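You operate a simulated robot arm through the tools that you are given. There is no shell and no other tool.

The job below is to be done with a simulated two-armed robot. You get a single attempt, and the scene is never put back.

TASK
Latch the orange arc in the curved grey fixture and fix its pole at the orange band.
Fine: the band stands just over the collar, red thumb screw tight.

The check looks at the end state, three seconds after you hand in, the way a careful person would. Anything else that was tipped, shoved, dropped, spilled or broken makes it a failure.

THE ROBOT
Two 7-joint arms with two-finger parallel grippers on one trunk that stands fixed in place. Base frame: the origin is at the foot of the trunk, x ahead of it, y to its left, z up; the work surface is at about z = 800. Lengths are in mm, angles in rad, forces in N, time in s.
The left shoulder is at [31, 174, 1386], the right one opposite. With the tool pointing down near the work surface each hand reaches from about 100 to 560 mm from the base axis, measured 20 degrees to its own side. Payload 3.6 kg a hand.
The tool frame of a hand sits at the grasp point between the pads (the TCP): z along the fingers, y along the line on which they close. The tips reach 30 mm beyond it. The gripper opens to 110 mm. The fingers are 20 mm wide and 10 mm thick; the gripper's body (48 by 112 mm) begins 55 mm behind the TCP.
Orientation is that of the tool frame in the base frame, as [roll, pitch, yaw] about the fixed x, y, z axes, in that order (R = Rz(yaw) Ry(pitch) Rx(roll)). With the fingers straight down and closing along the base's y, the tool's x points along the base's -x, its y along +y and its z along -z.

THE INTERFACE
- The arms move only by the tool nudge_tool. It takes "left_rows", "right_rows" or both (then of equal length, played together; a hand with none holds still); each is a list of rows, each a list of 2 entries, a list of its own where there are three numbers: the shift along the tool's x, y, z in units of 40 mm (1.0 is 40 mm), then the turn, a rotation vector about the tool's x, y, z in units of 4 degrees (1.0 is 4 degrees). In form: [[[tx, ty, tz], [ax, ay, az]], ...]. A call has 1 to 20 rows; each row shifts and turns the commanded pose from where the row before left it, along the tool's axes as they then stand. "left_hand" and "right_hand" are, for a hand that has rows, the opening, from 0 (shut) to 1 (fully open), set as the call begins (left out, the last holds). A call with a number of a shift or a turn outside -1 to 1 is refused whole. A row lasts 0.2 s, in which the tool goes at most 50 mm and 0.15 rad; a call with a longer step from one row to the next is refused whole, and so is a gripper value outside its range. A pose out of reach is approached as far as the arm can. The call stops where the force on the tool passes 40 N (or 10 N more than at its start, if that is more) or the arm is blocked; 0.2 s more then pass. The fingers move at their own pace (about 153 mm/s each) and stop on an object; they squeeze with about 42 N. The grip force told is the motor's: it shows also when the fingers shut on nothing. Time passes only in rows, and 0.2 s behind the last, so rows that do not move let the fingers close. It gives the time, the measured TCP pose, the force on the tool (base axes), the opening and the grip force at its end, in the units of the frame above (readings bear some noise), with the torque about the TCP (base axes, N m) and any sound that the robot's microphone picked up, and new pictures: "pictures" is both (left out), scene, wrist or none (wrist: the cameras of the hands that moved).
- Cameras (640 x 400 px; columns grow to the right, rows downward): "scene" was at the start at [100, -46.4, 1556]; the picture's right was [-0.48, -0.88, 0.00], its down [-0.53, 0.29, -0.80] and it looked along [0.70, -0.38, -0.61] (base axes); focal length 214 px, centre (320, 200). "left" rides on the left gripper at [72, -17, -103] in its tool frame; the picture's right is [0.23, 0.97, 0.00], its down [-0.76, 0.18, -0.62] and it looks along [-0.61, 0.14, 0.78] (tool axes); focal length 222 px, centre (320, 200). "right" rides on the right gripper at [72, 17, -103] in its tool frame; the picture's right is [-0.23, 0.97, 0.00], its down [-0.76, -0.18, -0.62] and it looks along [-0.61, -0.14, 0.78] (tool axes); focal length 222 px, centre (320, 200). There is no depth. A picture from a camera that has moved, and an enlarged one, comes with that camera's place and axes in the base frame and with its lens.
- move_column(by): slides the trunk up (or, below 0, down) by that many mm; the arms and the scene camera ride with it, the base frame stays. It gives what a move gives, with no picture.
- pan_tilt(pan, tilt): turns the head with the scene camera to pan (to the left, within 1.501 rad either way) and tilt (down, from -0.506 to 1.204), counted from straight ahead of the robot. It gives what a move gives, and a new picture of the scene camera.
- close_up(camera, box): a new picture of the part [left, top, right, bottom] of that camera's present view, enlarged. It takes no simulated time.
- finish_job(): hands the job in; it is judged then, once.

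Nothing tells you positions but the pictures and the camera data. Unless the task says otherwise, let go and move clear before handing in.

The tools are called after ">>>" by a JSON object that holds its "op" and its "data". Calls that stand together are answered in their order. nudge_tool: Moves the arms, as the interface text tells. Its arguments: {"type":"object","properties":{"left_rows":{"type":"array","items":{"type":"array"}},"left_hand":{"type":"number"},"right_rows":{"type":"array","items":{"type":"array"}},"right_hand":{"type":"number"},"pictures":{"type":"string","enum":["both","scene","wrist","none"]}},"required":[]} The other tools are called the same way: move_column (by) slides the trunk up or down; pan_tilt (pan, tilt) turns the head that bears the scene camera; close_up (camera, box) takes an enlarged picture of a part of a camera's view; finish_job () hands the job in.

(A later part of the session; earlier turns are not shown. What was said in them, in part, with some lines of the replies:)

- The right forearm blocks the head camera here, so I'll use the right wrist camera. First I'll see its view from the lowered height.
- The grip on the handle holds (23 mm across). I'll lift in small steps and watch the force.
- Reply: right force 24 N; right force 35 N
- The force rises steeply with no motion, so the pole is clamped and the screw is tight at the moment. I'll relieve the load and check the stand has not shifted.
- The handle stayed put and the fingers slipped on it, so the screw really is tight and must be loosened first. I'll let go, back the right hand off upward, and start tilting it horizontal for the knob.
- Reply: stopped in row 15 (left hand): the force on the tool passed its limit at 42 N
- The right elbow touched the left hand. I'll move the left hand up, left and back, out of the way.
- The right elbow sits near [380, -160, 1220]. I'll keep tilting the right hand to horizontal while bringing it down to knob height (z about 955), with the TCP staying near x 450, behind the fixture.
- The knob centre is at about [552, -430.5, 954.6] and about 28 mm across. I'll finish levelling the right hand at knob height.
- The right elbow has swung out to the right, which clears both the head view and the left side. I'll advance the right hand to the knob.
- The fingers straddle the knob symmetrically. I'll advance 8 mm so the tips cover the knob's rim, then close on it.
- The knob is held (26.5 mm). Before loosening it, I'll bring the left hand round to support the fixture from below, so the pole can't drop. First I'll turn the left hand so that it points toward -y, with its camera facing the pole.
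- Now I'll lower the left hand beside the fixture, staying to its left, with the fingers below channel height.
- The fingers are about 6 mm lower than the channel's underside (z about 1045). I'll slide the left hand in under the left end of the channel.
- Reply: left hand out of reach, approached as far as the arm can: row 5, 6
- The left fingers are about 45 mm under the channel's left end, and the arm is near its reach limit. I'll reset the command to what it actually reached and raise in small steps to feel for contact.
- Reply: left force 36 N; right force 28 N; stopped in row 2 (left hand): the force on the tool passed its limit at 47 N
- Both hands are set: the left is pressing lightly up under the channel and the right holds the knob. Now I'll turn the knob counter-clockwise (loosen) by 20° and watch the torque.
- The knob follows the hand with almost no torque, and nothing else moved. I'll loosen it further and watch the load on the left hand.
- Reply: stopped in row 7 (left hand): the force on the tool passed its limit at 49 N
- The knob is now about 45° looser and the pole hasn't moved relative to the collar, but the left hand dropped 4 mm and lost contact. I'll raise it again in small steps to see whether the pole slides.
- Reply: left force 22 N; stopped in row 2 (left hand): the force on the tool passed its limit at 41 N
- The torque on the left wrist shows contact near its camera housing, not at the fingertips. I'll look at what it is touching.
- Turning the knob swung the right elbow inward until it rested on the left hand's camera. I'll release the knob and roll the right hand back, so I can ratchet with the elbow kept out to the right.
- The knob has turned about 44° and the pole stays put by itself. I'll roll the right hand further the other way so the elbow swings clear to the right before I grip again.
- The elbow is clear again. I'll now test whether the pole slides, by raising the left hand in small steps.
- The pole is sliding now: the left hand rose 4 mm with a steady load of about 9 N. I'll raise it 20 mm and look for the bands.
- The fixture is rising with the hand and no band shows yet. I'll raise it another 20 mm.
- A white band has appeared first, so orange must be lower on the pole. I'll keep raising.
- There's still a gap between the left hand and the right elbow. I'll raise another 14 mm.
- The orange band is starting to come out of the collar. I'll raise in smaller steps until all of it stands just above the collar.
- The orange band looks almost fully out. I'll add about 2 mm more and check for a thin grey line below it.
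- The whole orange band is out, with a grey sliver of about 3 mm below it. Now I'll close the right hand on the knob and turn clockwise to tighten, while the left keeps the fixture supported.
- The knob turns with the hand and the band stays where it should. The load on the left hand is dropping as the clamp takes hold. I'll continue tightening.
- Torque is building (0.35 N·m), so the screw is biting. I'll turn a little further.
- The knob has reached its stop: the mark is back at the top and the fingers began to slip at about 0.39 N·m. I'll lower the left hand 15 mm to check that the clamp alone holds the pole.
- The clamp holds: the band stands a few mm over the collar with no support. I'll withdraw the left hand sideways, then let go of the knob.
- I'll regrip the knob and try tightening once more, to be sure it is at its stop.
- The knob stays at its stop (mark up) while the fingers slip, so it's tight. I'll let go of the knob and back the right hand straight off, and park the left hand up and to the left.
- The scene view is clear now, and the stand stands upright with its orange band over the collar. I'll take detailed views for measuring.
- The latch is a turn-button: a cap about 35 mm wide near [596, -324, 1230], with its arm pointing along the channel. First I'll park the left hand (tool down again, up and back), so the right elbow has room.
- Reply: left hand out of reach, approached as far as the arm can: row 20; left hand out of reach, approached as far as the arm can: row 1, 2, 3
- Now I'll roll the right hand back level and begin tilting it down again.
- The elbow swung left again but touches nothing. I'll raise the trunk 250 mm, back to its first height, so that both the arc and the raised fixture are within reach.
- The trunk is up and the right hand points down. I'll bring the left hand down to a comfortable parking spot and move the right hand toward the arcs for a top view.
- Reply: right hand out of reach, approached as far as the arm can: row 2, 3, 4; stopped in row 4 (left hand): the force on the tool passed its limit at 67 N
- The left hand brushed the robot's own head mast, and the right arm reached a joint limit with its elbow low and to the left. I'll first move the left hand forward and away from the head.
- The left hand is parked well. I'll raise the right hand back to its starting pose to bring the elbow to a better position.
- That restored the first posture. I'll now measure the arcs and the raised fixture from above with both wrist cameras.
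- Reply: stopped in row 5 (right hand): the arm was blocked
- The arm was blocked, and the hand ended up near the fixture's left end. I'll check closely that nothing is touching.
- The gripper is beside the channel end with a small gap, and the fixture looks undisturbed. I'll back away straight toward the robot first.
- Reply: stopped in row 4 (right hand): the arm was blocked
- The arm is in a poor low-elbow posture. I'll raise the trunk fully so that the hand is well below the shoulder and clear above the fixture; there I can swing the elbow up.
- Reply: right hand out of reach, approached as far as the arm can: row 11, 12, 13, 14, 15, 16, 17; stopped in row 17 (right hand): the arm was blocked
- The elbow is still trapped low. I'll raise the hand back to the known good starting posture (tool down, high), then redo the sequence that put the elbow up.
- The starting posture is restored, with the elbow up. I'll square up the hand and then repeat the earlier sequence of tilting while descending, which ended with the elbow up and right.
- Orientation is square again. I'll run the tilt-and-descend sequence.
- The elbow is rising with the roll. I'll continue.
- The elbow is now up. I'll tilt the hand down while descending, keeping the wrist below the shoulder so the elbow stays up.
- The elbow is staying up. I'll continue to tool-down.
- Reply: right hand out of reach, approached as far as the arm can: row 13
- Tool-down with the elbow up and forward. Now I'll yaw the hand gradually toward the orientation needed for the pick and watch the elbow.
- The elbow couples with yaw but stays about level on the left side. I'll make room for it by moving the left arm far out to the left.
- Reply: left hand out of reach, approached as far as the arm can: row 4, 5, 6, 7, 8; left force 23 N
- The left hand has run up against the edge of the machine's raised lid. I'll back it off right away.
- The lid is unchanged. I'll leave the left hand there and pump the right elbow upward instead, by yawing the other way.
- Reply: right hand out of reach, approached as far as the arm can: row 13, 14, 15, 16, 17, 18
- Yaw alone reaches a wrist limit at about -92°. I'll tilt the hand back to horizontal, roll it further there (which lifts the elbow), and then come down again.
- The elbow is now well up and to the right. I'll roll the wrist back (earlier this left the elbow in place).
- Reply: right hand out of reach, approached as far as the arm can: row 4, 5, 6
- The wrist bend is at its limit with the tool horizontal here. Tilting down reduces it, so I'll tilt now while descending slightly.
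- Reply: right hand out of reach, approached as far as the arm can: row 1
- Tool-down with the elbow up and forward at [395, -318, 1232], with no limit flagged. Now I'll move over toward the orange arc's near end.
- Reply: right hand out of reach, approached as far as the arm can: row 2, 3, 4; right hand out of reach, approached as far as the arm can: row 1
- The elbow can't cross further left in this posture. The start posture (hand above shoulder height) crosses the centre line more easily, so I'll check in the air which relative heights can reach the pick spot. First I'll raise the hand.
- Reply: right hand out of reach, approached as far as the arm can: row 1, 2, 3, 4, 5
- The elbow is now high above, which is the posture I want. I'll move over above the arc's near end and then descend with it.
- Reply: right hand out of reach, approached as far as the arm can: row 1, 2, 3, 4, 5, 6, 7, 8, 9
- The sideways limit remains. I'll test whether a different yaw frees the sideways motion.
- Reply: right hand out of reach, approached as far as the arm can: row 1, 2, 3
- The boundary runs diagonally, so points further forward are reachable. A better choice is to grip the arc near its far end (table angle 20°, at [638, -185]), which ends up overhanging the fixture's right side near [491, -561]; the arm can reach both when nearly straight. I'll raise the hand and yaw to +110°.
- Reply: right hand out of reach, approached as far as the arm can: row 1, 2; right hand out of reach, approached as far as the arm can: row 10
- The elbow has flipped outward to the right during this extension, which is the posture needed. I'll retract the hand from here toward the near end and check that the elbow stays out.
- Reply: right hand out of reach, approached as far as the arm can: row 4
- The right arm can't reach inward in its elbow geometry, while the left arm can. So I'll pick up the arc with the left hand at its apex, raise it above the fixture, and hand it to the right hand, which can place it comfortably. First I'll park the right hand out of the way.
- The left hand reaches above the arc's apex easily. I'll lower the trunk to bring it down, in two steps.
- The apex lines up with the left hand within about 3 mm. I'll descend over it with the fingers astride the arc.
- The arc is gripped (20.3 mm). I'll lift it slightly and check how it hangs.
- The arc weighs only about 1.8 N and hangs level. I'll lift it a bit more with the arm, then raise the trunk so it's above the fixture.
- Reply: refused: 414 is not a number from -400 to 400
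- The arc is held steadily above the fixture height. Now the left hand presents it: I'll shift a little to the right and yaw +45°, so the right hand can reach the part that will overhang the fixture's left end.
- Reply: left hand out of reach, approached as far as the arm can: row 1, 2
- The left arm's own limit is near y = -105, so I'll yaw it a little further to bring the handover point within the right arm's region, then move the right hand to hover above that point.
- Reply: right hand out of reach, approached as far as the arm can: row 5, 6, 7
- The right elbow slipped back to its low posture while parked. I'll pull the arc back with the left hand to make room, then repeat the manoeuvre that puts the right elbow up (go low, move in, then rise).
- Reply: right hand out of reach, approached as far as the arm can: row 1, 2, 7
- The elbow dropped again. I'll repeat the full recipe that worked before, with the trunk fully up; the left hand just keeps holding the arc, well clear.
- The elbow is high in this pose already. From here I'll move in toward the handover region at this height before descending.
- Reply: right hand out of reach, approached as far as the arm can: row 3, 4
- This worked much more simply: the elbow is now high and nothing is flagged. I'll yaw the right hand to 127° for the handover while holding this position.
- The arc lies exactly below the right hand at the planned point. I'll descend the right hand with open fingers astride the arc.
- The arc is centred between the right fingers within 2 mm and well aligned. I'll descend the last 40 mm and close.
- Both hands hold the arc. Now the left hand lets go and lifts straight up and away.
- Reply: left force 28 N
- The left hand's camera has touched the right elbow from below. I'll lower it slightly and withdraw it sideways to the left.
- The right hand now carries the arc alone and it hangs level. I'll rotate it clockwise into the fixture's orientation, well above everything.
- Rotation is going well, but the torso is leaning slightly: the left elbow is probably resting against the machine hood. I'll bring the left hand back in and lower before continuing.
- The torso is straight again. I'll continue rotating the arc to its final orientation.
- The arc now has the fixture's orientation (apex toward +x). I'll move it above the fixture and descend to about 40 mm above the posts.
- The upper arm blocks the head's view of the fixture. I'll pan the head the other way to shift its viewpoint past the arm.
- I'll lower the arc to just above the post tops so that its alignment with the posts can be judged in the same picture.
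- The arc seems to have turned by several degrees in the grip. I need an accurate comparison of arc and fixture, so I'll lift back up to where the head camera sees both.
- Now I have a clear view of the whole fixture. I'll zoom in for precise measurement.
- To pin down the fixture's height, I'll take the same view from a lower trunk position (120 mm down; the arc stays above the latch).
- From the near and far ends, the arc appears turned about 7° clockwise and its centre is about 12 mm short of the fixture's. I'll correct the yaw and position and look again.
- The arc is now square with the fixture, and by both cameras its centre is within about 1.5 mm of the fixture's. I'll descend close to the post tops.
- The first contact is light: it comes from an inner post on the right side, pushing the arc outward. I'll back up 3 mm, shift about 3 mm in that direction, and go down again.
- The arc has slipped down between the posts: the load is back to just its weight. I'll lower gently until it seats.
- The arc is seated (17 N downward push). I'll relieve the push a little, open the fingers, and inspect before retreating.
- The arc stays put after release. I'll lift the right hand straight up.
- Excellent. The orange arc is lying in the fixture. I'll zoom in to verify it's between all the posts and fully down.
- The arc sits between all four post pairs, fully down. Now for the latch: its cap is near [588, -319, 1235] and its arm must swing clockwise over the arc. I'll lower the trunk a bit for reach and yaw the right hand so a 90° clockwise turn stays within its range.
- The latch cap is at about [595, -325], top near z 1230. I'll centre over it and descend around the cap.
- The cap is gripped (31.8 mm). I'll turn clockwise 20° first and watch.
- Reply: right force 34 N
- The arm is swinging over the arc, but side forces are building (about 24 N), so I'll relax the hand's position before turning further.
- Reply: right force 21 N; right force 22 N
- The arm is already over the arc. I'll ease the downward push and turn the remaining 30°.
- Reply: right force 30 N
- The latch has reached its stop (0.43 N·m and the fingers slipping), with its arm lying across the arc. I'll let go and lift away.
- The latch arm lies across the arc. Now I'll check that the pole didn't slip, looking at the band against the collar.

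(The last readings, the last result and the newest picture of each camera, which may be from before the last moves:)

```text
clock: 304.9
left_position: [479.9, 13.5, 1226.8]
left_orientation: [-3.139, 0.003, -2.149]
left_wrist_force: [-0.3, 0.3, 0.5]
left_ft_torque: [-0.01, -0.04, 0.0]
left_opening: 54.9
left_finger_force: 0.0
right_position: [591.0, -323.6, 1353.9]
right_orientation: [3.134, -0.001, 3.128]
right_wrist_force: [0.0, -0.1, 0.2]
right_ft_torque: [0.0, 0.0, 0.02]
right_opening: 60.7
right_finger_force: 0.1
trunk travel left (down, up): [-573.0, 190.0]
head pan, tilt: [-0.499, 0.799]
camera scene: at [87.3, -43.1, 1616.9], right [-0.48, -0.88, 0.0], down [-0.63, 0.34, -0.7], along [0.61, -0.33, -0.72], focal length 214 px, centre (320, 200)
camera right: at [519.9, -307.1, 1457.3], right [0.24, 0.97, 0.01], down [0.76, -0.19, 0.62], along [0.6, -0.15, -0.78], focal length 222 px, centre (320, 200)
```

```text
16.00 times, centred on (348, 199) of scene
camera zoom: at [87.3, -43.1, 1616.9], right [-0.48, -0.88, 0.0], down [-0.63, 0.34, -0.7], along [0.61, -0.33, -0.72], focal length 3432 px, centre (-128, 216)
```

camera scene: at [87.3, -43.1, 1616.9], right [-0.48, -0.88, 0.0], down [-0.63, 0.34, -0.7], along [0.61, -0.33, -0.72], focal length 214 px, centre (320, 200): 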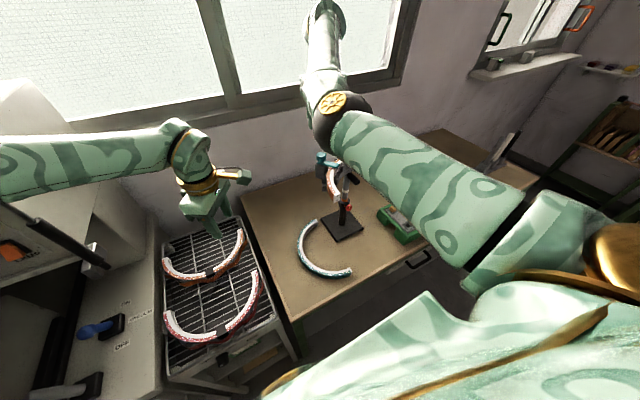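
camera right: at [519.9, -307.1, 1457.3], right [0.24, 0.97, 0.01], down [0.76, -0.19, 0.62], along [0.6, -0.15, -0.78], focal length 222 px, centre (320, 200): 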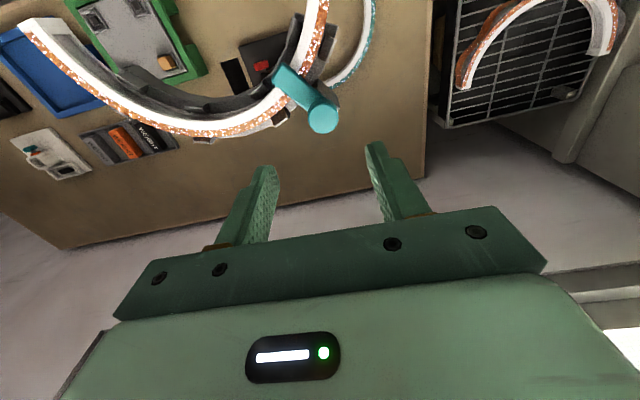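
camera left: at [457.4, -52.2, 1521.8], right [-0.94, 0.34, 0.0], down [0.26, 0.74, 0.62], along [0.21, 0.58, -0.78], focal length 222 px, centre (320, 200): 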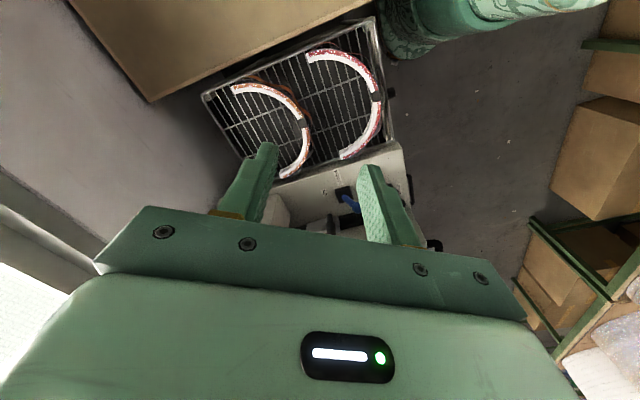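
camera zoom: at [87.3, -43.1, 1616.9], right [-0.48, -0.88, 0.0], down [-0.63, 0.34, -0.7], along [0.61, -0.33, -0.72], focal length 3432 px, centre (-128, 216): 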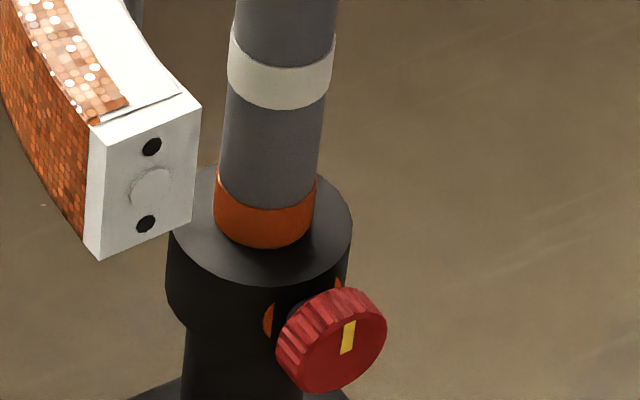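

The band is still fully visible, but the grey gap under it has closed: the pole slipped down 2–3 mm under the pushing. I'll correct it by pushing the channel up slightly from below with the left hand, whose camera also sees the band well. First I'll park the right hand.

>>> {"op": "nudge_tool", "data": {"right_rows": [[[0, 0, -0.8], [0, 0, 0]], [[0, 0, -0.9], [0, 0, 0]], [[0, 0, -0.9], [0, 0, 0]], [[0.6, -0.5, 0], [0, 0, 0]], [[0.8, -0.6, 0], [0, 0, 0]], [[0.8, -0.7, 0], [0, 0, 0]], [[0.8, -0.7, 0], [0, 0, 0]], [[0.8, -0.7, 0], [0, 0, 0]], [[0.8, -0.7, 0], [0, 0, 0]]], "pictures": "scene"}}

```text
clock: 306.9
left_position: [477.7, 12.2, 1227.8]
left_orientation: [-3.138, 0.002, -2.149]
left_wrist_force: [-0.3, 0.3, 0.4]
left_ft_torque: [0.02, 0.02, 0.05]
left_opening: 55.0
left_finger_force: 0.1
right_position: [507.5, -514.3, 1497.6]
right_orientation: [3.133, -0.001, 3.129]
right_wrist_force: [0.0, -1.4, -0.3]
right_ft_torque: [0.03, 0.03, -0.01]
right_opening: 60.6
right_finger_force: 0.0
right hand out of reach, approached as far as the arm can: row 4, 5, 6, 7, 8, 9
trunk travel left (down, up): [-573.0, 190.0]
head pan, tilt: [-0.499, 0.799]
camera scene: at [85.6, -45.3, 1616.9], right [-0.48, -0.88, 0.0], down [-0.63, 0.34, -0.7], along [0.61, -0.33, -0.72], focal length 214 px, centre (320, 200)
```

scene: 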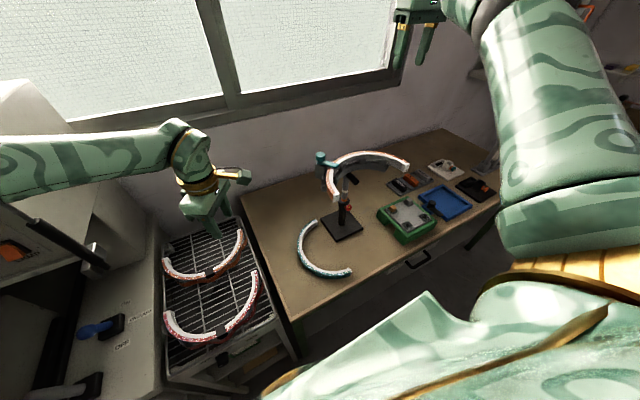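

The view is fully clear now. I'll check the whole assembly closely.

>>> {"op": "close_up", "data": {"camera": "scene", "box": [300, 140, 420, 245]}}

>>> {"op": "close_up", "data": {"camera": "scene", "box": [310, 145, 360, 200]}}

>>> {"op": "close_up", "data": {"camera": "scene", "box": [338, 188, 358, 212]}}

```text
3.81 times, centred on (360, 192) of scene
camera zoom: at [85.6, -45.3, 1616.9], right [-0.48, -0.88, 0.0], down [-0.63, 0.34, -0.7], along [0.61, -0.33, -0.72], focal length 817 px, centre (168, 229)
```

zoom: 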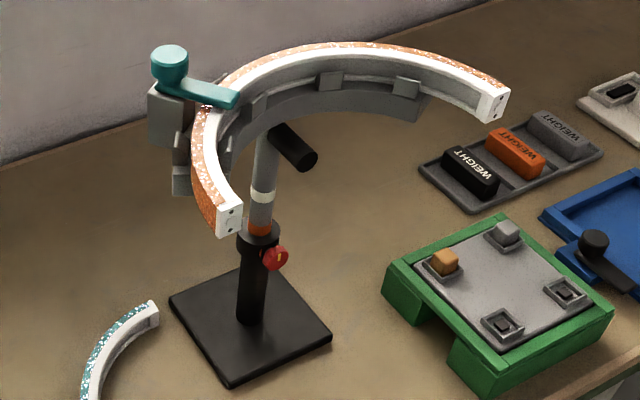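

```text
7.27 times, centred on (335, 172) of scene
camera zoom: at [85.6, -45.3, 1616.9], right [-0.48, -0.88, 0.0], down [-0.63, 0.34, -0.7], along [0.61, -0.33, -0.72], focal length 1560 px, centre (211, 400)
```

zoom: 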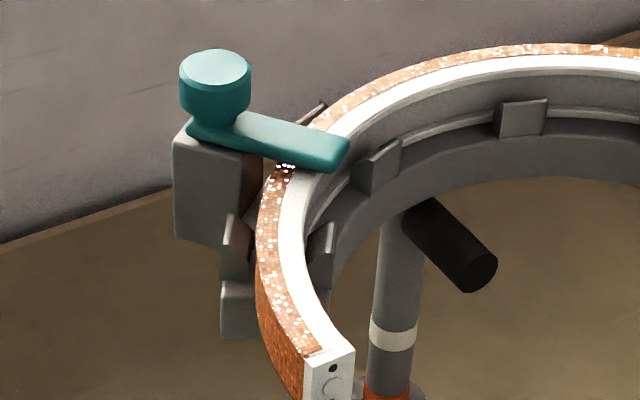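

```text
16.00 times, centred on (348, 200) of scene
camera zoom: at [85.6, -45.3, 1616.9], right [-0.48, -0.88, 0.0], down [-0.63, 0.34, -0.7], along [0.61, -0.33, -0.72], focal length 3432 px, centre (-128, 200)
```

zoom: 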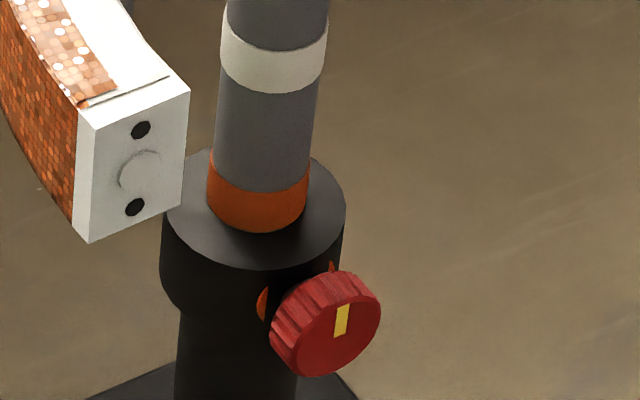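

The arc is latched properly and the knob is at its stop. The band's lower edge sits about at the collar rim, so I do want to raise the pole about 2–3 mm. I'll move the right hand back clear, and re-orient the left hand to push from below.

>>> {"op": "nudge_tool", "data": {"right_rows": [[[0.9, 0.1, 0], [0, 0, 0]], [[0.9, 0.1, 0], [0, 0, 0]], [[0.9, 0.1, 0], [0, 0, 0]], [[0, 0, 0], [0, 0, 0]]], "pictures": "none"}}

>>> {"op": "nudge_tool", "data": {"left_rows": [[[0, 0, 0], [0, 0, 1]], [[0, 0, 0], [0, 0, 1]], [[0, 0, 0], [0, 0, 1]], [[0, 0, 0], [0, 0, 1]], [[0, 0, 0], [0, 0, 1]], [[0, 0, 0], [0, 0, 1]], [[0, 0, 0], [0, 0, 1]], [[0, 0, 0], [0, 0, 1]], [[0, 0, 0], [0, 0, 1]], [[0, 0, 0], [0, 0, 1]], [[0, 0, 0], [0, 0, 1]], [[0, 0, 0], [0, 0, 1]], [[0, 0, 0], [0, 0, 1]], [[0, 0, 0], [0, 0, 1]], [[0, 0, 0], [0, 0, 0.2]]], "left_hand": 0, "pictures": "scene"}}

```text
clock: 307.9
left_position: [479.0, 13.6, 1226.2]
left_orientation: [-3.137, 0.001, -2.149]
left_wrist_force: [-0.7, -0.2, 0.0]
left_ft_torque: [0.02, -0.02, 0.03]
left_opening: 55.0
left_finger_force: 0.1
right_position: [473.4, -542.1, 1530.3]
right_orientation: [3.134, -0.002, 3.128]
right_wrist_force: [-0.5, 0.2, 0.9]
right_ft_torque: [0.01, 0.0, 0.02]
right_opening: 60.5
right_finger_force: 0.1
right hand out of reach, approached as far as the arm can: row 1, 2, 3
trunk travel left (down, up): [-573.0, 190.0]
head pan, tilt: [-0.499, 0.799]
```

```text
clock: 311.1
left_position: [479.9, 14.3, 1225.9]
left_orientation: [-3.14, 0.004, -3.139]
left_wrist_force: [-0.6, 0.5, 0.3]
left_ft_torque: [-0.02, -0.03, 0.0]
left_opening: 0.1
left_finger_force: 37.6
right_position: [473.1, -541.9, 1531.2]
right_orientation: [3.135, 0.0, 3.128]
right_wrist_force: [-0.6, -0.1, 0.6]
right_ft_torque: [0.0, 0.02, 0.0]
right_opening: 60.6
right_finger_force: 0.0
trunk travel left (down, up): [-573.0, 190.0]
head pan, tilt: [-0.499, 0.799]
camera scene: at [87.0, -43.4, 1616.9], right [-0.48, -0.88, 0.0], down [-0.63, 0.34, -0.7], along [0.61, -0.33, -0.72], focal length 214 px, centre (320, 200)
```

scene: 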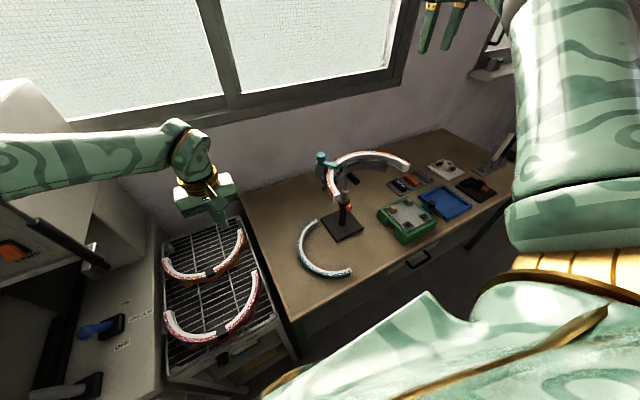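

>>> {"op": "nudge_tool", "data": {"right_rows": [[[0.2, 0.8, -0.2], [0, 0, 0]], [[0.4, 0.8, -0.2], [0, 0, 0]], [[0.6, 0.7, -0.2], [0, 0, 0]], [[0.8, 0.3, -0.2], [0, 0, 0]]], "pictures": "scene"}}

```text
clock: 312.1
left_position: [479.0, 13.4, 1226.2]
left_orientation: [3.14, 0.004, -3.14]
left_wrist_force: [0.7, 0.8, 0.0]
left_ft_torque: [-0.04, -0.01, 0.03]
left_opening: 0.0
left_finger_force: 37.4
right_position: [467.2, -538.2, 1546.0]
right_orientation: [3.133, 0.001, 3.121]
right_wrist_force: [0.8, 0.5, -1.6]
right_ft_torque: [0.03, 0.0, 0.02]
right_opening: 60.4
right_finger_force: 0.0
right hand out of reach, approached as far as the arm can: row 1, 2, 3, 4
trunk travel left (down, up): [-573.0, 190.0]
head pan, tilt: [-0.499, 0.799]
camera scene: at [86.4, -43.7, 1616.9], right [-0.48, -0.88, 0.0], down [-0.63, 0.34, -0.7], along [0.61, -0.33, -0.72], focal length 214 px, centre (320, 200)
```

scene: 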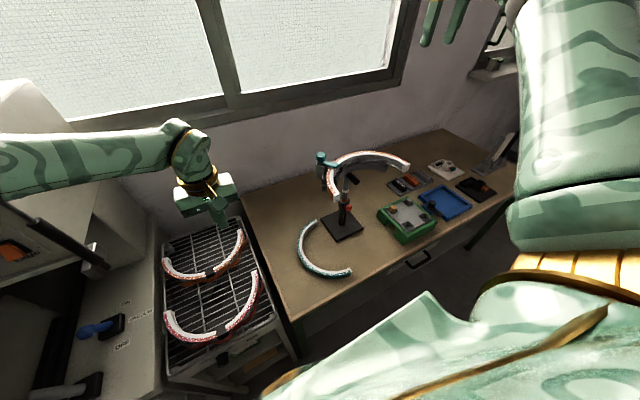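

>>> {"op": "nudge_tool", "data": {"right_rows": [[[0, 0, 0], [0, 0, -1]], [[0, 0, 0], [0, 0, -1]], [[0, 0, 0], [0, 0, -1]], [[0, 0, 0], [0, 0, -1]], [[0, 0, 0], [0, 0, -1]], [[0, 0, 0], [0, 0, -1]], [[0, 0, 0], [0, 0, -1]], [[0, 0, 0], [0, 0, -1]], [[0, 0, 0], [0, 0, -1]], [[0, 0, 0], [0, 0, -1]], [[0, 0, 0], [0, 0, -1]], [[0, 0, 0], [0, 0, -1]], [[0, 0, 0], [0, 0, -1]], [[0, 0, 0], [0, 0, -1]], [[0, 0, 0], [0, 0, -1]]], "pictures": "none"}}

>>> {"op": "nudge_tool", "data": {"right_rows": [[[-0.2, 0.7, 0], [0, 0, 0]], [[-0.2, 0.7, 0], [0, 0, 0]], [[-0.2, 0.7, 0], [0, 0, 0]]], "pictures": "scene"}}

```text
clock: 315.3
left_position: [480.1, 13.7, 1227.1]
left_orientation: [3.141, 0.003, 3.142]
left_wrist_force: [0.5, 0.4, 0.1]
left_ft_torque: [-0.02, -0.02, 0.01]
left_opening: 0.0
left_finger_force: 37.6
right_position: [468.2, -540.6, 1542.6]
right_orientation: [3.136, 0.005, -2.109]
right_wrist_force: [0.0, -0.2, 0.1]
right_ft_torque: [0.02, -0.04, 0.0]
right_opening: 60.6
right_finger_force: 0.1
trunk travel left (down, up): [-573.0, 190.0]
head pan, tilt: [-0.499, 0.799]
```

```text
clock: 316.1
left_position: [479.1, 13.0, 1227.0]
left_orientation: [-3.142, 0.003, -3.14]
left_wrist_force: [0.2, -0.8, 0.4]
left_ft_torque: [0.01, -0.02, -0.01]
left_opening: 0.1
left_finger_force: 38.0
right_position: [467.6, -540.6, 1543.1]
right_orientation: [3.136, 0.005, -2.108]
right_wrist_force: [-0.2, 0.1, -0.3]
right_ft_torque: [-0.03, 0.01, 0.0]
right_opening: 60.7
right_finger_force: 0.0
right hand out of reach, approached as far as the arm can: row 1, 2, 3
trunk travel left (down, up): [-573.0, 190.0]
head pan, tilt: [-0.499, 0.799]
camera scene: at [86.9, -43.4, 1616.9], right [-0.48, -0.88, 0.0], down [-0.63, 0.34, -0.7], along [0.61, -0.33, -0.72], focal length 214 px, centre (320, 200)
```

scene: 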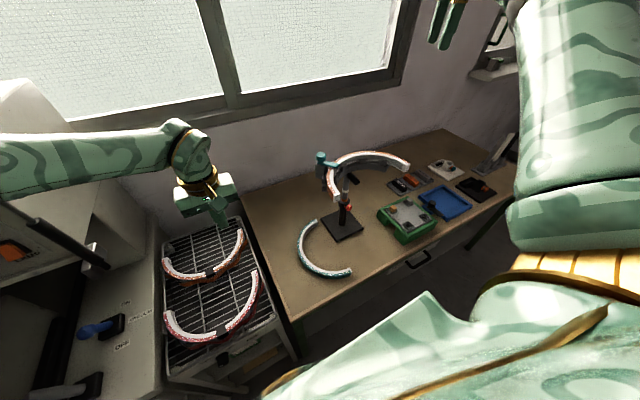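

>>> {"op": "nudge_tool", "data": {"right_rows": [[[0, 0, 0.7], [0, 0, 0]], [[0, 0, 0.7], [0, 0, 0]], [[0, 0, 0.7], [0, 0, 0]], [[0, 0, 0.7], [0, 0, 0]]], "pictures": "none"}}

>>> {"op": "nudge_tool", "data": {"right_rows": [[[-0.2, 0.7, 0], [0, 0, 0]], [[-0.2, 0.7, 0], [0, 0, 0]], [[-0.2, 0.7, 0], [0, 0, 0]]], "pictures": "scene"}}

```text
clock: 317.1
left_position: [479.0, 12.6, 1226.6]
left_orientation: [-3.141, 0.004, -3.141]
left_wrist_force: [0.0, -0.9, 0.0]
left_ft_torque: [0.02, 0.03, 0.0]
left_opening: 0.2
left_finger_force: 37.7
right_position: [500.9, -563.2, 1447.3]
right_orientation: [3.136, 0.006, -2.11]
right_wrist_force: [-0.3, 0.6, 0.0]
right_ft_torque: [0.03, 0.0, 0.01]
right_opening: 60.3
right_finger_force: 0.0
right hand out of reach, approached as far as the arm can: row 1, 2, 3, 4
trunk travel left (down, up): [-573.0, 190.0]
head pan, tilt: [-0.499, 0.799]
```

```text
clock: 317.9
left_position: [479.5, 13.6, 1226.9]
left_orientation: [3.141, 0.004, -3.14]
left_wrist_force: [0.7, 0.4, -0.8]
left_ft_torque: [-0.02, -0.02, -0.01]
left_opening: 0.0
left_finger_force: 37.1
right_position: [502.8, -539.3, 1474.3]
right_orientation: [3.138, 0.004, -2.11]
right_wrist_force: [0.6, 0.1, -0.4]
right_ft_torque: [0.0, -0.03, 0.0]
right_opening: 60.5
right_finger_force: 0.0
right hand out of reach, approached as far as the arm can: row 1, 2, 3
trunk travel left (down, up): [-573.0, 190.0]
head pan, tilt: [-0.499, 0.799]
camera scene: at [86.7, -42.9, 1616.9], right [-0.48, -0.88, 0.0], down [-0.63, 0.34, -0.7], along [0.61, -0.33, -0.72], focal length 214 px, centre (320, 200)
```

scene: 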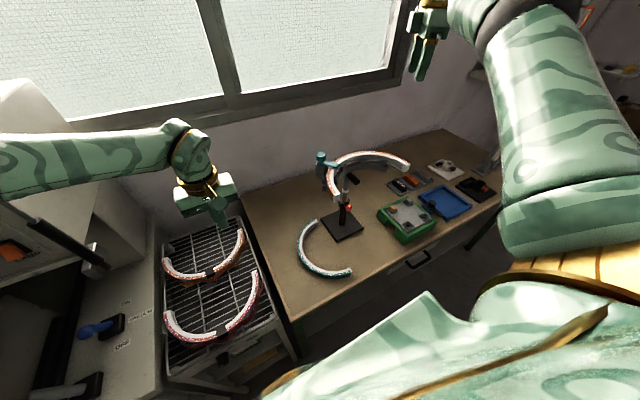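

The right arm is locked straight at its reach limit. I'll tilt the tool a little to bend the elbow and then pull in.

>>> {"op": "nudge_tool", "data": {"right_rows": [[[0, 0, 0], [0, 1, 0]], [[0, 0, 0], [0, 1, 0]], [[0, 0, 0], [0, 1, 0]], [[0, 0, 0], [0, 1, 0]], [[0, 0, 0], [0, 1, 0]], [[-0.2, 0.7, 0], [0, 0, 0]], [[-0.2, 0.7, 0], [0, 0, 0]], [[-0.2, 0.7, 0], [0, 0, 0]]], "pictures": "none"}}

>>> {"op": "nudge_tool", "data": {"right_rows": [[[0, 0, 0], [1, 0, 0]], [[0, 0, 0], [1, 0, 0]], [[0, 0, 0], [1, 0, 0]], [[0, 0, 0], [1, 0, 0]], [[0, 0, 0], [1, 0, 0]], [[-0.2, 0.7, 0], [0, 0, 0]], [[-0.2, 0.7, 0], [0, 0, 0]], [[-0.2, 0.7, 0], [0, 0, 0]]], "pictures": "scene"}}

```text
clock: 319.7
left_position: [478.8, 12.7, 1225.9]
left_orientation: [3.14, 0.004, -3.14]
left_wrist_force: [-0.2, -0.1, -0.1]
left_ft_torque: [-0.02, 0.04, 0.0]
left_opening: 0.0
left_finger_force: 37.7
right_position: [510.3, -515.5, 1490.1]
right_orientation: [3.136, -0.344, -2.107]
right_wrist_force: [-1.0, -0.3, -0.7]
right_ft_torque: [0.01, 0.01, 0.0]
right_opening: 60.7
right_finger_force: 0.0
right hand out of reach, approached as far as the arm can: row 6, 7, 8
trunk travel left (down, up): [-573.0, 190.0]
head pan, tilt: [-0.499, 0.799]
```

```text
clock: 321.5
left_position: [479.6, 13.6, 1226.2]
left_orientation: [-3.141, 0.004, -3.139]
left_wrist_force: [-0.3, -0.5, -0.4]
left_ft_torque: [-0.01, 0.0, 0.0]
left_opening: 0.0
left_finger_force: 37.5
right_position: [577.2, -514.1, 1508.0]
right_orientation: [-2.794, -0.343, -2.108]
right_wrist_force: [1.1, -0.4, 0.2]
right_ft_torque: [0.04, 0.01, 0.01]
right_opening: 60.4
right_finger_force: 0.1
right hand out of reach, approached as far as the arm can: row 1, 2, 3, 4, 5, 6, 7, 8
trunk travel left (down, up): [-573.0, 190.0]
head pan, tilt: [-0.499, 0.799]
camera scene: at [87.2, -43.1, 1616.9], right [-0.48, -0.88, 0.0], down [-0.63, 0.34, -0.7], along [0.61, -0.33, -0.72], focal length 214 px, centre (320, 200)
```

scene: 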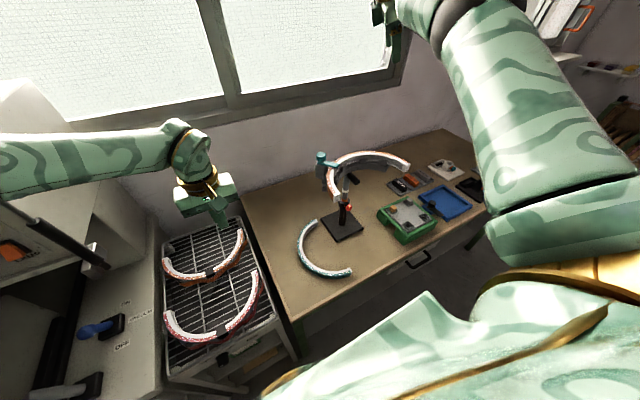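

>>> {"op": "nudge_tool", "data": {"right_rows": [[[0, 0, 0], [-1, 0, 0]], [[0, 0, 0], [-1, 0, 0]], [[0, 0, 0], [-1, 0, 0]], [[0, 0, 0], [-1, 0, 0]], [[0, 0, 0], [-1, 0, 0]], [[0, 0, -0.7], [0, 0, 0]], [[0, 0, -0.7], [0, 0, 0]], [[0, 0, -0.7], [0, 0, 0]], [[-0.2, 0.7, 0], [0, 0, 0]], [[-0.2, 0.7, 0], [0, 0, 0]]], "pictures": "none"}}

>>> {"op": "nudge_tool", "data": {"right_rows": [[[0, 0, 0], [0, -1, 0]], [[0, 0, 0], [0, -1, 0]], [[0, 0, 0], [0, -1, 0]], [[0, 0, 0], [0, -1, 0]], [[0, 0, 0], [0, -1, 0]], [[-0.2, 0.7, 0], [0, 0, 0]], [[-0.2, 0.7, 0], [0, 0, 0]]], "pictures": "scene"}}

```text
clock: 323.7
left_position: [478.0, 13.8, 1226.4]
left_orientation: [-3.139, 0.004, -3.14]
left_wrist_force: [-0.3, 1.0, 0.3]
left_ft_torque: [-0.01, -0.02, -0.01]
left_opening: 0.0
left_finger_force: 36.9
right_position: [508.3, -412.2, 1505.6]
right_orientation: [-3.006, -0.344, -2.107]
right_wrist_force: [-1.2, 1.2, 0.3]
right_ft_torque: [0.01, -0.06, 0.01]
right_opening: 60.3
right_finger_force: 0.1
right hand out of reach, approached as far as the arm can: row 1, 2, 3, 4, 5, 6, 7, 8
trunk travel left (down, up): [-573.0, 190.0]
head pan, tilt: [-0.499, 0.799]
```

```text
clock: 325.3
left_position: [479.6, 14.9, 1227.6]
left_orientation: [-3.14, 0.002, -3.14]
left_wrist_force: [-0.7, -0.4, 0.4]
left_ft_torque: [-0.02, 0.03, -0.03]
left_opening: 0.0
left_finger_force: 37.7
right_position: [467.5, -371.9, 1497.1]
right_orientation: [-3.013, 0.0, -2.063]
right_wrist_force: [0.0, -0.5, 0.4]
right_ft_torque: [-0.01, 0.03, 0.01]
right_opening: 60.5
right_finger_force: 0.1
trunk travel left (down, up): [-573.0, 190.0]
head pan, tilt: [-0.499, 0.799]
camera scene: at [86.0, -41.8, 1617.0], right [-0.48, -0.88, 0.0], down [-0.63, 0.34, -0.7], along [0.61, -0.33, -0.72], focal length 214 px, centre (320, 200)
```

scene: 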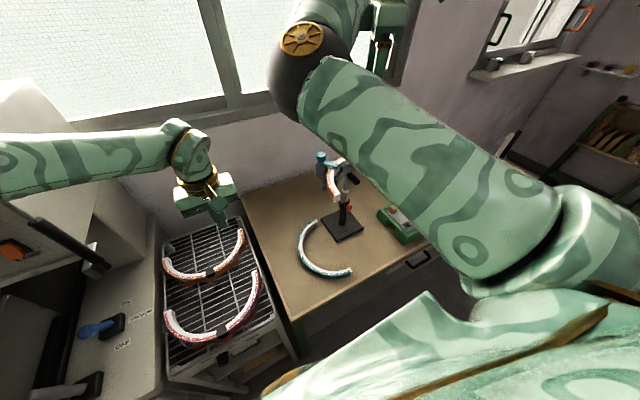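

The arm is free again. I'll bring the right hand back to a safe parking pose, squared up.

>>> {"op": "nudge_tool", "data": {"right_rows": [[[0.57, 0.17, -0.39], [-0.46, 0, 0]], [[0.57, 0.17, -0.39], [-0.46, 0, 0]], [[0.57, 0.17, -0.39], [-0.46, 0, 0]], [[0.57, 0.17, -0.39], [-0.46, 0, 0]], [[0, 0, 0], [0, 0, 0]]], "pictures": "scene"}}

```text
clock: 326.5
left_position: [479.3, 13.7, 1226.8]
left_orientation: [3.141, 0.004, -3.14]
left_wrist_force: [0.8, -0.6, 0.2]
left_ft_torque: [-0.03, -0.01, 0.04]
left_opening: 0.0
left_finger_force: 37.5
right_position: [399.6, -439.5, 1556.1]
right_orientation: [3.139, 0.002, -2.06]
right_wrist_force: [-0.2, -0.3, 0.0]
right_ft_torque: [0.02, -0.01, -0.02]
right_opening: 60.5
right_finger_force: 0.1
trunk travel left (down, up): [-573.0, 190.0]
head pan, tilt: [-0.499, 0.799]
camera scene: at [87.5, -42.8, 1616.9], right [-0.48, -0.88, 0.0], down [-0.63, 0.34, -0.7], along [0.61, -0.33, -0.72], focal length 214 px, centre (320, 200)
```

scene: 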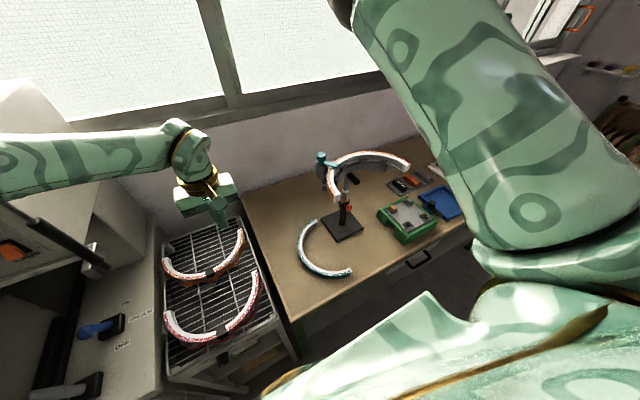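

Now I'll turn the left hand to point toward -y (fingers closed) while raising it to shoulder level.

>>> {"op": "nudge_tool", "data": {"left_rows": [[[-0.023, -0.125, -0.25], [1, 0, 0]], [[-0.023, -0.125, -0.25], [1, 0, 0]], [[-0.023, -0.159, -0.23], [1, 0, 0]], [[-0.023, -0.159, -0.23], [1, 0, 0]], [[-0.023, -0.189, -0.206], [1, 0, 0]], [[-0.023, -0.189, -0.206], [1, 0, 0]], [[-0.023, -0.216, -0.178], [1, 0, 0]], [[-0.023, -0.216, -0.178], [1, 0, 0]], [[-0.023, -0.239, -0.146], [1, 0, 0]], [[-0.023, -0.239, -0.146], [1, 0, 0]], [[-0.023, -0.257, -0.111], [1, 0, 0]], [[-0.023, -0.257, -0.111], [1, 0, 0]], [[-0.023, -0.27, -0.074], [1, 0, 0]], [[-0.023, -0.27, -0.074], [1, 0, 0]], [[-0.023, -0.277, -0.036], [1, 0, 0]], [[-0.023, -0.277, -0.036], [1, 0, 0]], [[-0.023, -0.28, 0.003], [1, 0, 0]], [[-0.023, -0.28, 0.003], [1, 0, 0]], [[-0.023, -0.277, 0.042], [1, 0, 0]], [[-0.023, -0.277, 0.042], [1, 0, 0]]], "left_hand": 0, "pictures": "none"}}

>>> {"op": "nudge_tool", "data": {"left_rows": [[[-0.023, -0.268, 0.08], [1, 0, 0]], [[-0.023, -0.268, 0.08], [1, 0, 0]], [[-0.023, -0.254, 0.116], [0.5, 0, 0]], [[0, 0, 0], [0, 0, 0]]], "pictures": "both"}}

```text
clock: 330.7
left_position: [497.7, -80.2, 1430.4]
left_orientation: [-1.745, 0.003, -3.139]
left_wrist_force: [0.0, -0.1, 0.8]
left_ft_torque: [0.02, 0.04, 0.03]
left_opening: 0.1
left_finger_force: 37.6
right_position: [399.1, -438.9, 1556.2]
right_orientation: [3.14, 0.003, -2.06]
right_wrist_force: [-0.5, -0.7, -1.4]
right_ft_torque: [0.02, -0.02, 0.0]
right_opening: 60.4
right_finger_force: 0.0
trunk travel left (down, up): [-573.0, 190.0]
head pan, tilt: [-0.499, 0.799]
```

```text
clock: 331.7
left_position: [500.3, -94.7, 1461.7]
left_orientation: [-1.569, 0.005, -3.141]
left_wrist_force: [-0.3, 0.3, -0.1]
left_ft_torque: [-0.01, -0.01, -0.02]
left_opening: 0.1
left_finger_force: 37.8
right_position: [398.8, -439.3, 1556.1]
right_orientation: [3.141, 0.002, -2.061]
right_wrist_force: [0.3, 0.3, -0.4]
right_ft_torque: [0.0, 0.05, -0.02]
right_opening: 60.5
right_finger_force: 0.0
trunk travel left (down, up): [-573.0, 190.0]
head pan, tilt: [-0.499, 0.799]
camera scene: at [87.0, -43.1, 1616.9], right [-0.48, -0.88, 0.0], down [-0.63, 0.34, -0.7], along [0.61, -0.33, -0.72], focal length 214 px, centre (320, 200)
camera left: at [427.1, 8.6, 1479.3], right [-0.22, 0.0, -0.97], down [0.76, 0.62, -0.18], along [0.61, -0.78, -0.14], focal length 222 px, centre (320, 200)
```

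scene: 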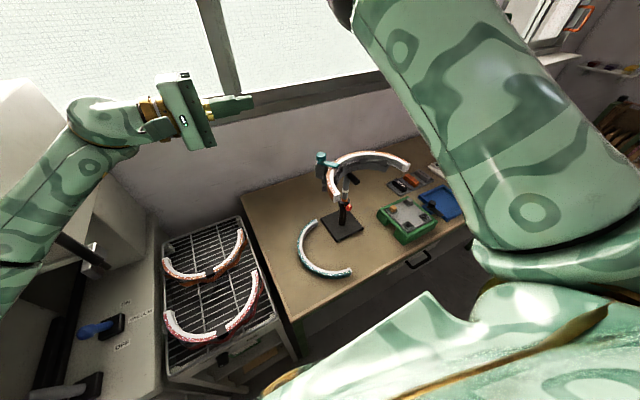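
left: 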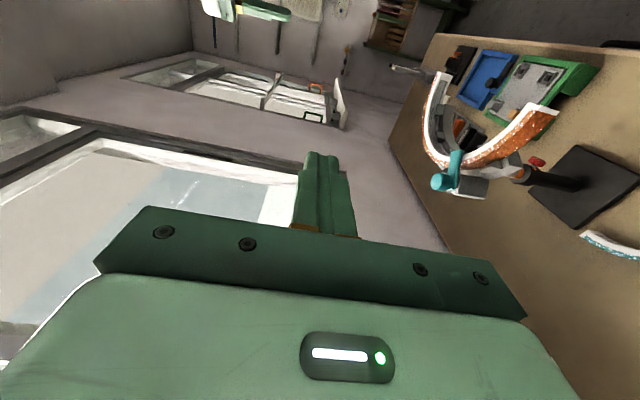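

>>> {"op": "move_column", "data": {"by": -323}}

>>> {"op": "close_up", "data": {"camera": "scene", "box": [0, 0, 640, 400]}}

>>> {"op": "close_up", "data": {"camera": "left", "box": [0, 0, 640, 400]}}

```text
clock: 334.9
left_position: [498.6, -95.1, 1138.0]
left_orientation: [-1.572, 0.004, -3.138]
left_wrist_force: [0.1, -1.2, 0.2]
left_ft_torque: [-0.03, -0.01, -0.01]
left_opening: 0.1
left_finger_force: 37.6
right_position: [396.6, -439.3, 1234.4]
right_orientation: [-3.14, 0.001, -2.063]
right_wrist_force: [0.3, -0.3, -0.7]
right_ft_torque: [-0.04, 0.0, -0.05]
right_opening: 60.6
right_finger_force: 0.0
trunk travel left (down, up): [-250.0, 513.0]
head pan, tilt: [-0.499, 0.799]
```

```text
1.00 times, centred on (320, 200) of scene (not enlarged: the box is as wide or as high as the picture)
camera zoom: at [172.6, -43.2, 1290.3], right [-0.48, -0.88, 0.0], down [-0.63, 0.34, -0.7], along [0.61, -0.33, -0.72], focal length 214 px, centre (320, 200)
```

zoom: 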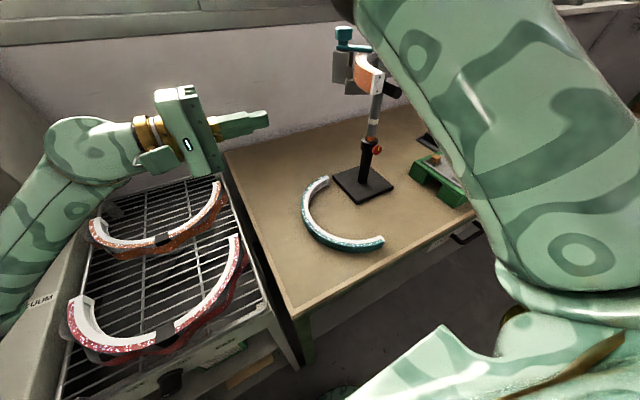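

```text
1.00 times, centred on (320, 200) of left (not enlarged: the box is as wide or as high as the picture)
camera zoom: at [426.8, 8.9, 1156.3], right [-0.22, 0.0, -0.97], down [0.76, 0.63, -0.17], along [0.61, -0.78, -0.14], focal length 222 px, centre (320, 200)
```

zoom: 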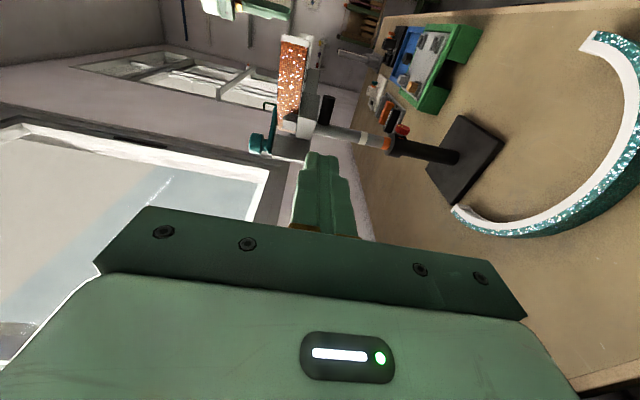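

From this side view I can measure the band against the collar precisely.

>>> {"op": "close_up", "data": {"camera": "left", "box": [340, 110, 430, 170]}}

>>> {"op": "close_up", "data": {"camera": "left", "box": [372, 130, 402, 155]}}

>>> {"op": "close_up", "data": {"camera": "left", "box": [240, 20, 400, 170]}}

```text
6.67 times, centred on (385, 140) of left
camera zoom: at [426.8, 8.9, 1156.3], right [-0.22, 0.0, -0.97], down [0.76, 0.63, -0.17], along [0.61, -0.78, -0.14], focal length 1481 px, centre (-113, 600)
```

zoom: 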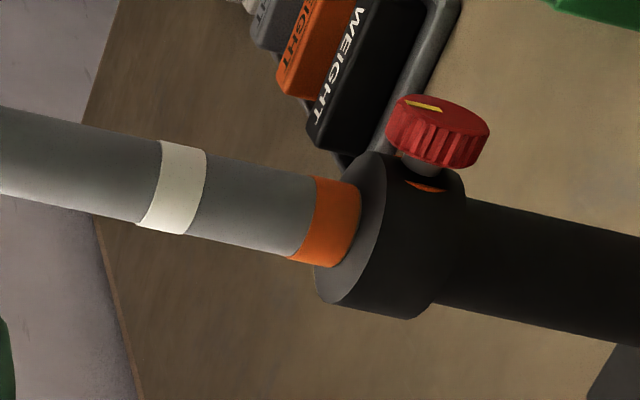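

```text
16.00 times, centred on (387, 142) of left
camera zoom: at [426.8, 8.9, 1156.3], right [-0.22, 0.0, -0.97], down [0.76, 0.63, -0.17], along [0.61, -0.78, -0.14], focal length 3554 px, centre (-752, 1120)
```

zoom: 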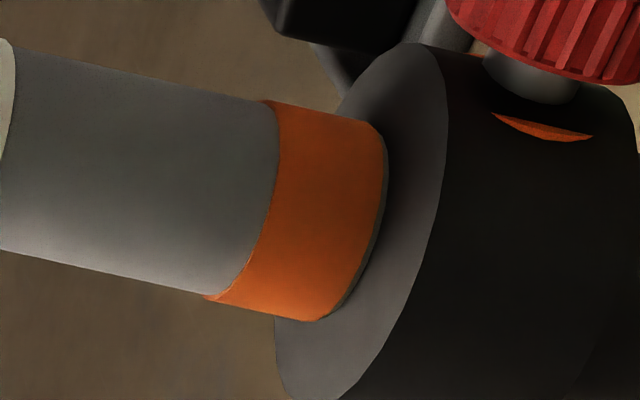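

```text
2.67 times, centred on (320, 95) of left
camera zoom: at [426.8, 8.9, 1156.3], right [-0.22, 0.0, -0.97], down [0.76, 0.63, -0.17], along [0.61, -0.78, -0.14], focal length 592 px, centre (320, 480)
```

zoom: 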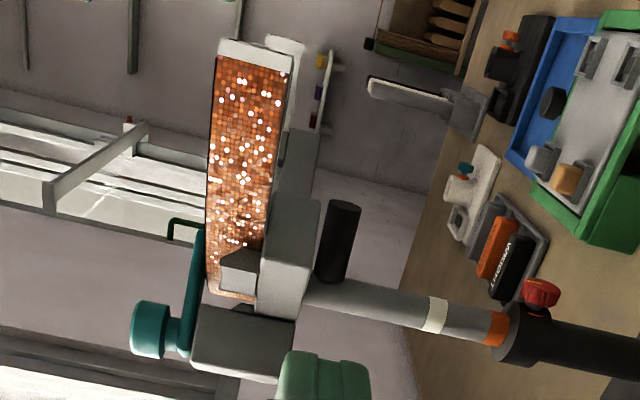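

The band stands fully above the collar with about 0.6 mm of grey showing beneath it: just over the collar. The screw is at its stop and the latch is over the arc. Forcing the pole higher would risk tipping the stand, so I'll leave it. I'll raise the trunk with both hands clear and check the surroundings.

>>> {"op": "move_column", "data": {"by": 250}}

>>> {"op": "pan_tilt", "data": {"pan": 0.3, "tilt": 0.901}}

>>> {"op": "pan_tilt", "data": {"pan": -0.501, "tilt": 0.651}}

```text
clock: 337.4
left_position: [499.7, -93.8, 1387.6]
left_orientation: [-1.571, 0.005, -3.14]
left_wrist_force: [0.3, 0.4, 0.3]
left_ft_torque: [0.02, 0.05, -0.02]
left_opening: 0.0
left_finger_force: 38.3
right_position: [398.3, -439.1, 1483.2]
right_orientation: [3.141, 0.0, -2.062]
right_wrist_force: [0.0, -1.0, -0.4]
right_ft_torque: [0.01, 0.0, -0.01]
right_opening: 60.4
right_finger_force: 0.0
trunk travel left (down, up): [-500.0, 263.0]
head pan, tilt: [-0.499, 0.799]
```

```text
clock: 338.6
left_position: [500.1, -93.4, 1387.2]
left_orientation: [-1.571, 0.004, -3.14]
left_wrist_force: [-0.1, -0.7, 0.4]
left_ft_torque: [-0.02, -0.03, 0.02]
left_opening: 0.0
left_finger_force: 37.6
right_position: [398.2, -439.2, 1482.0]
right_orientation: [-3.14, 0.004, -2.062]
right_wrist_force: [0.1, -0.3, 0.7]
right_ft_torque: [-0.01, 0.01, 0.0]
right_opening: 60.5
right_finger_force: 0.0
trunk travel left (down, up): [-500.0, 263.0]
head pan, tilt: [0.3, 0.901]
camera scene: at [96.2, 17.6, 1535.7], right [0.29, -0.96, 0.0], down [-0.75, -0.23, -0.62], along [0.59, 0.18, -0.78], focal length 214 px, centre (320, 200)
```

scene: 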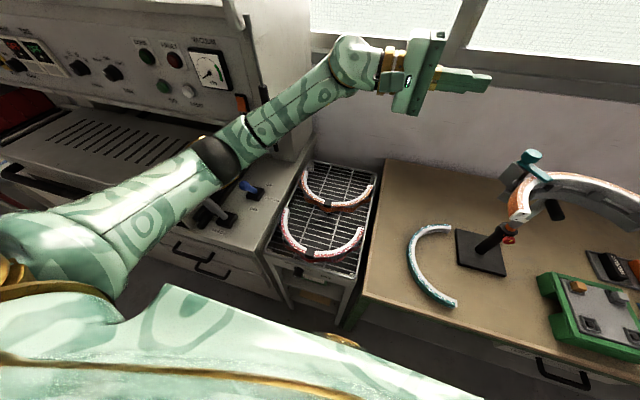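

```text
clock: 339.7
left_position: [499.3, -93.1, 1387.6]
left_orientation: [-1.572, 0.004, -3.14]
left_wrist_force: [0.1, 1.3, 0.2]
left_ft_torque: [-0.01, -0.02, -0.06]
left_opening: 0.0
left_finger_force: 37.5
right_position: [396.9, -439.7, 1484.2]
right_orientation: [3.14, 0.001, -2.062]
right_wrist_force: [-0.4, 0.1, -0.1]
right_ft_torque: [0.0, 0.03, 0.0]
right_opening: 60.7
right_finger_force: 0.1
trunk travel left (down, up): [-500.0, 263.0]
head pan, tilt: [-0.501, 0.651]
camera scene: at [100.2, -46.2, 1556.0], right [-0.48, -0.88, 0.0], down [-0.53, 0.29, -0.8], along [0.7, -0.38, -0.61], focal length 214 px, centre (320, 200)
```

scene: 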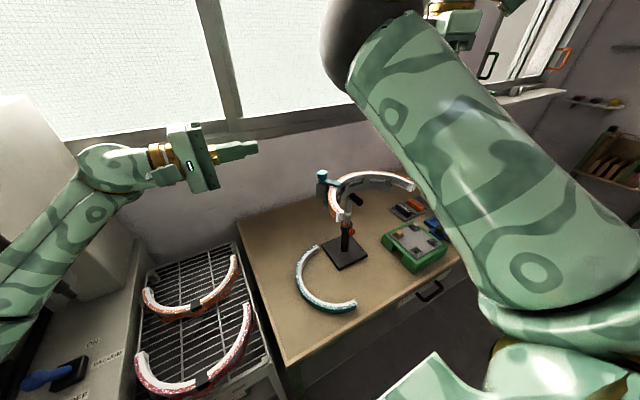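

The surroundings (machine, rack, teal arc, tools) look unchanged from the start. I'll take one last close look at the finished assembly.

>>> {"op": "close_up", "data": {"camera": "scene", "box": [305, 160, 425, 280]}}

>>> {"op": "close_up", "data": {"camera": "scene", "box": [335, 205, 365, 245]}}

>>> {"op": "close_up", "data": {"camera": "right", "box": [0, 0, 640, 400]}}

>>> {"op": "close_up", "data": {"camera": "left", "box": [320, 40, 560, 220]}}

```text
3.33 times, centred on (365, 220) of scene
camera zoom: at [100.2, -46.2, 1556.0], right [-0.48, -0.88, 0.0], down [-0.53, 0.29, -0.8], along [0.7, -0.38, -0.61], focal length 715 px, centre (170, 133)
```

zoom: 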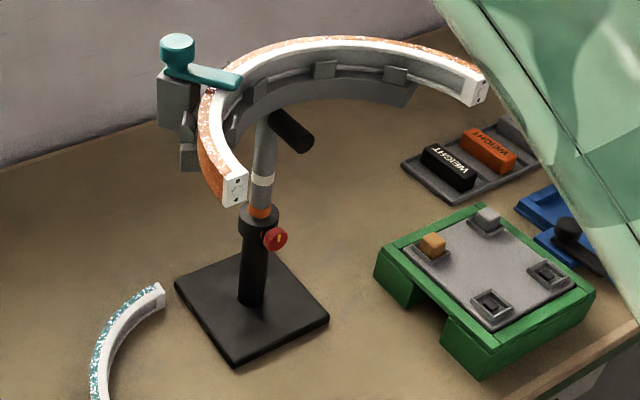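

```text
10.00 times, centred on (350, 225) of scene
camera zoom: at [100.2, -46.2, 1556.0], right [-0.48, -0.88, 0.0], down [-0.53, 0.29, -0.8], along [0.7, -0.38, -0.61], focal length 2145 px, centre (20, -50)
```

zoom: 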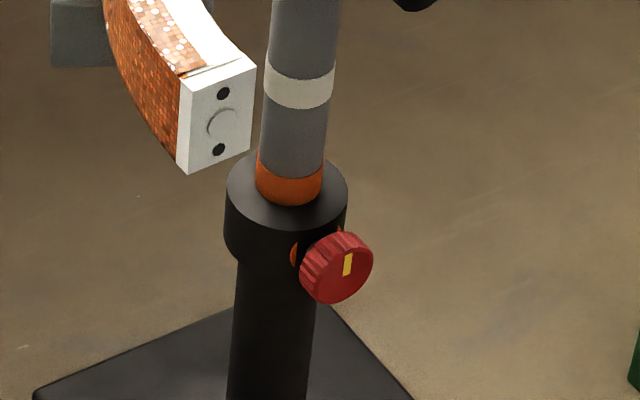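

```text
1.00 times, centred on (320, 200) of right (not enlarged: the box is as wide or as high as the picture)
camera zoom: at [348.1, -495.9, 1586.1], right [-0.75, 0.66, 0.0], down [0.52, 0.59, 0.62], along [0.41, 0.47, -0.78], focal length 222 px, centre (320, 200)
```

zoom: 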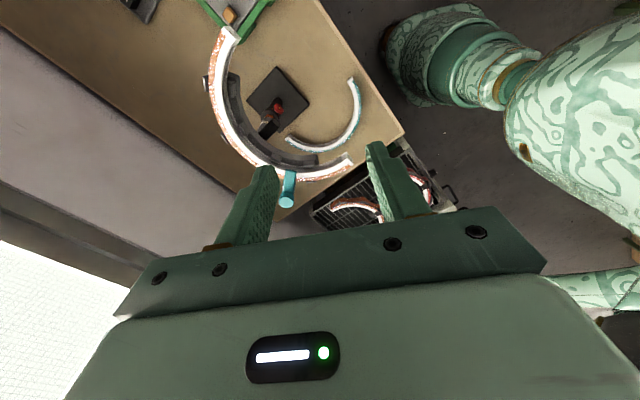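

```text
2.22 times, centred on (440, 130) of left
camera zoom: at [427.1, 8.9, 1405.9], right [-0.22, 0.0, -0.97], down [0.76, 0.62, -0.18], along [0.61, -0.78, -0.14], focal length 494 px, centre (53, 356)
```

zoom: 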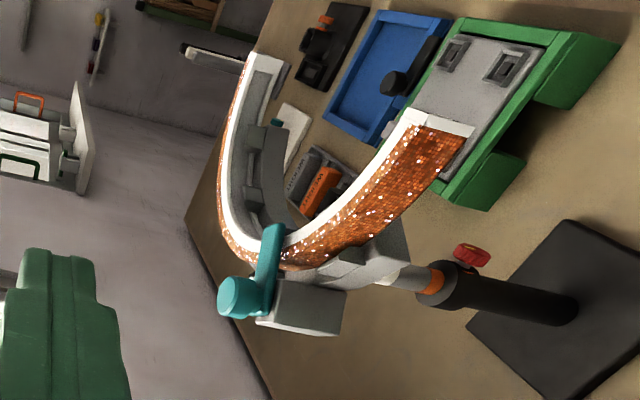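

The orange arc sits between all the posts, with the cyan latch arm turned over it. The orange band stands just above the collar, with about 0.6 mm of grey showing below it. The red screw is at its tight stop, both hands are clear, and I see nothing else disturbed, so I'm handing in.

>>> {"op": "finish_job", "data": {}}

```text
The job is handed in.
```

The job is handed in: the orange arc is seated and latched in the grey fixture, and the pole is fixed at the orange band. I don't have the check's result yet.

- **Arc:** it lies between all four post pairs, fully down, with the cyan latch arm turned to its stop across it.
- **Pole height:** the orange band stands just over the collar, with about 0.6 mm of grey showing below it. I first set it with a gap of about 3 mm. The pole slipped down while I pressed the arc in and turned the latch. I left it there because forcing it back up could have tipped the stand.
- **Red screw:** it is at its tight stop. That slip shows the clamp gives way at roughly 25 N even when tight.
- **Surroundings:** the left hand, and later apparently the left elbow, pressed against the machine hood along the way. I compared the machine, rack, teal arc and bench tools with the first pictures and saw no change. I had no earlier view of the hood's top to compare.

Both hands are empty and clear of the stand.
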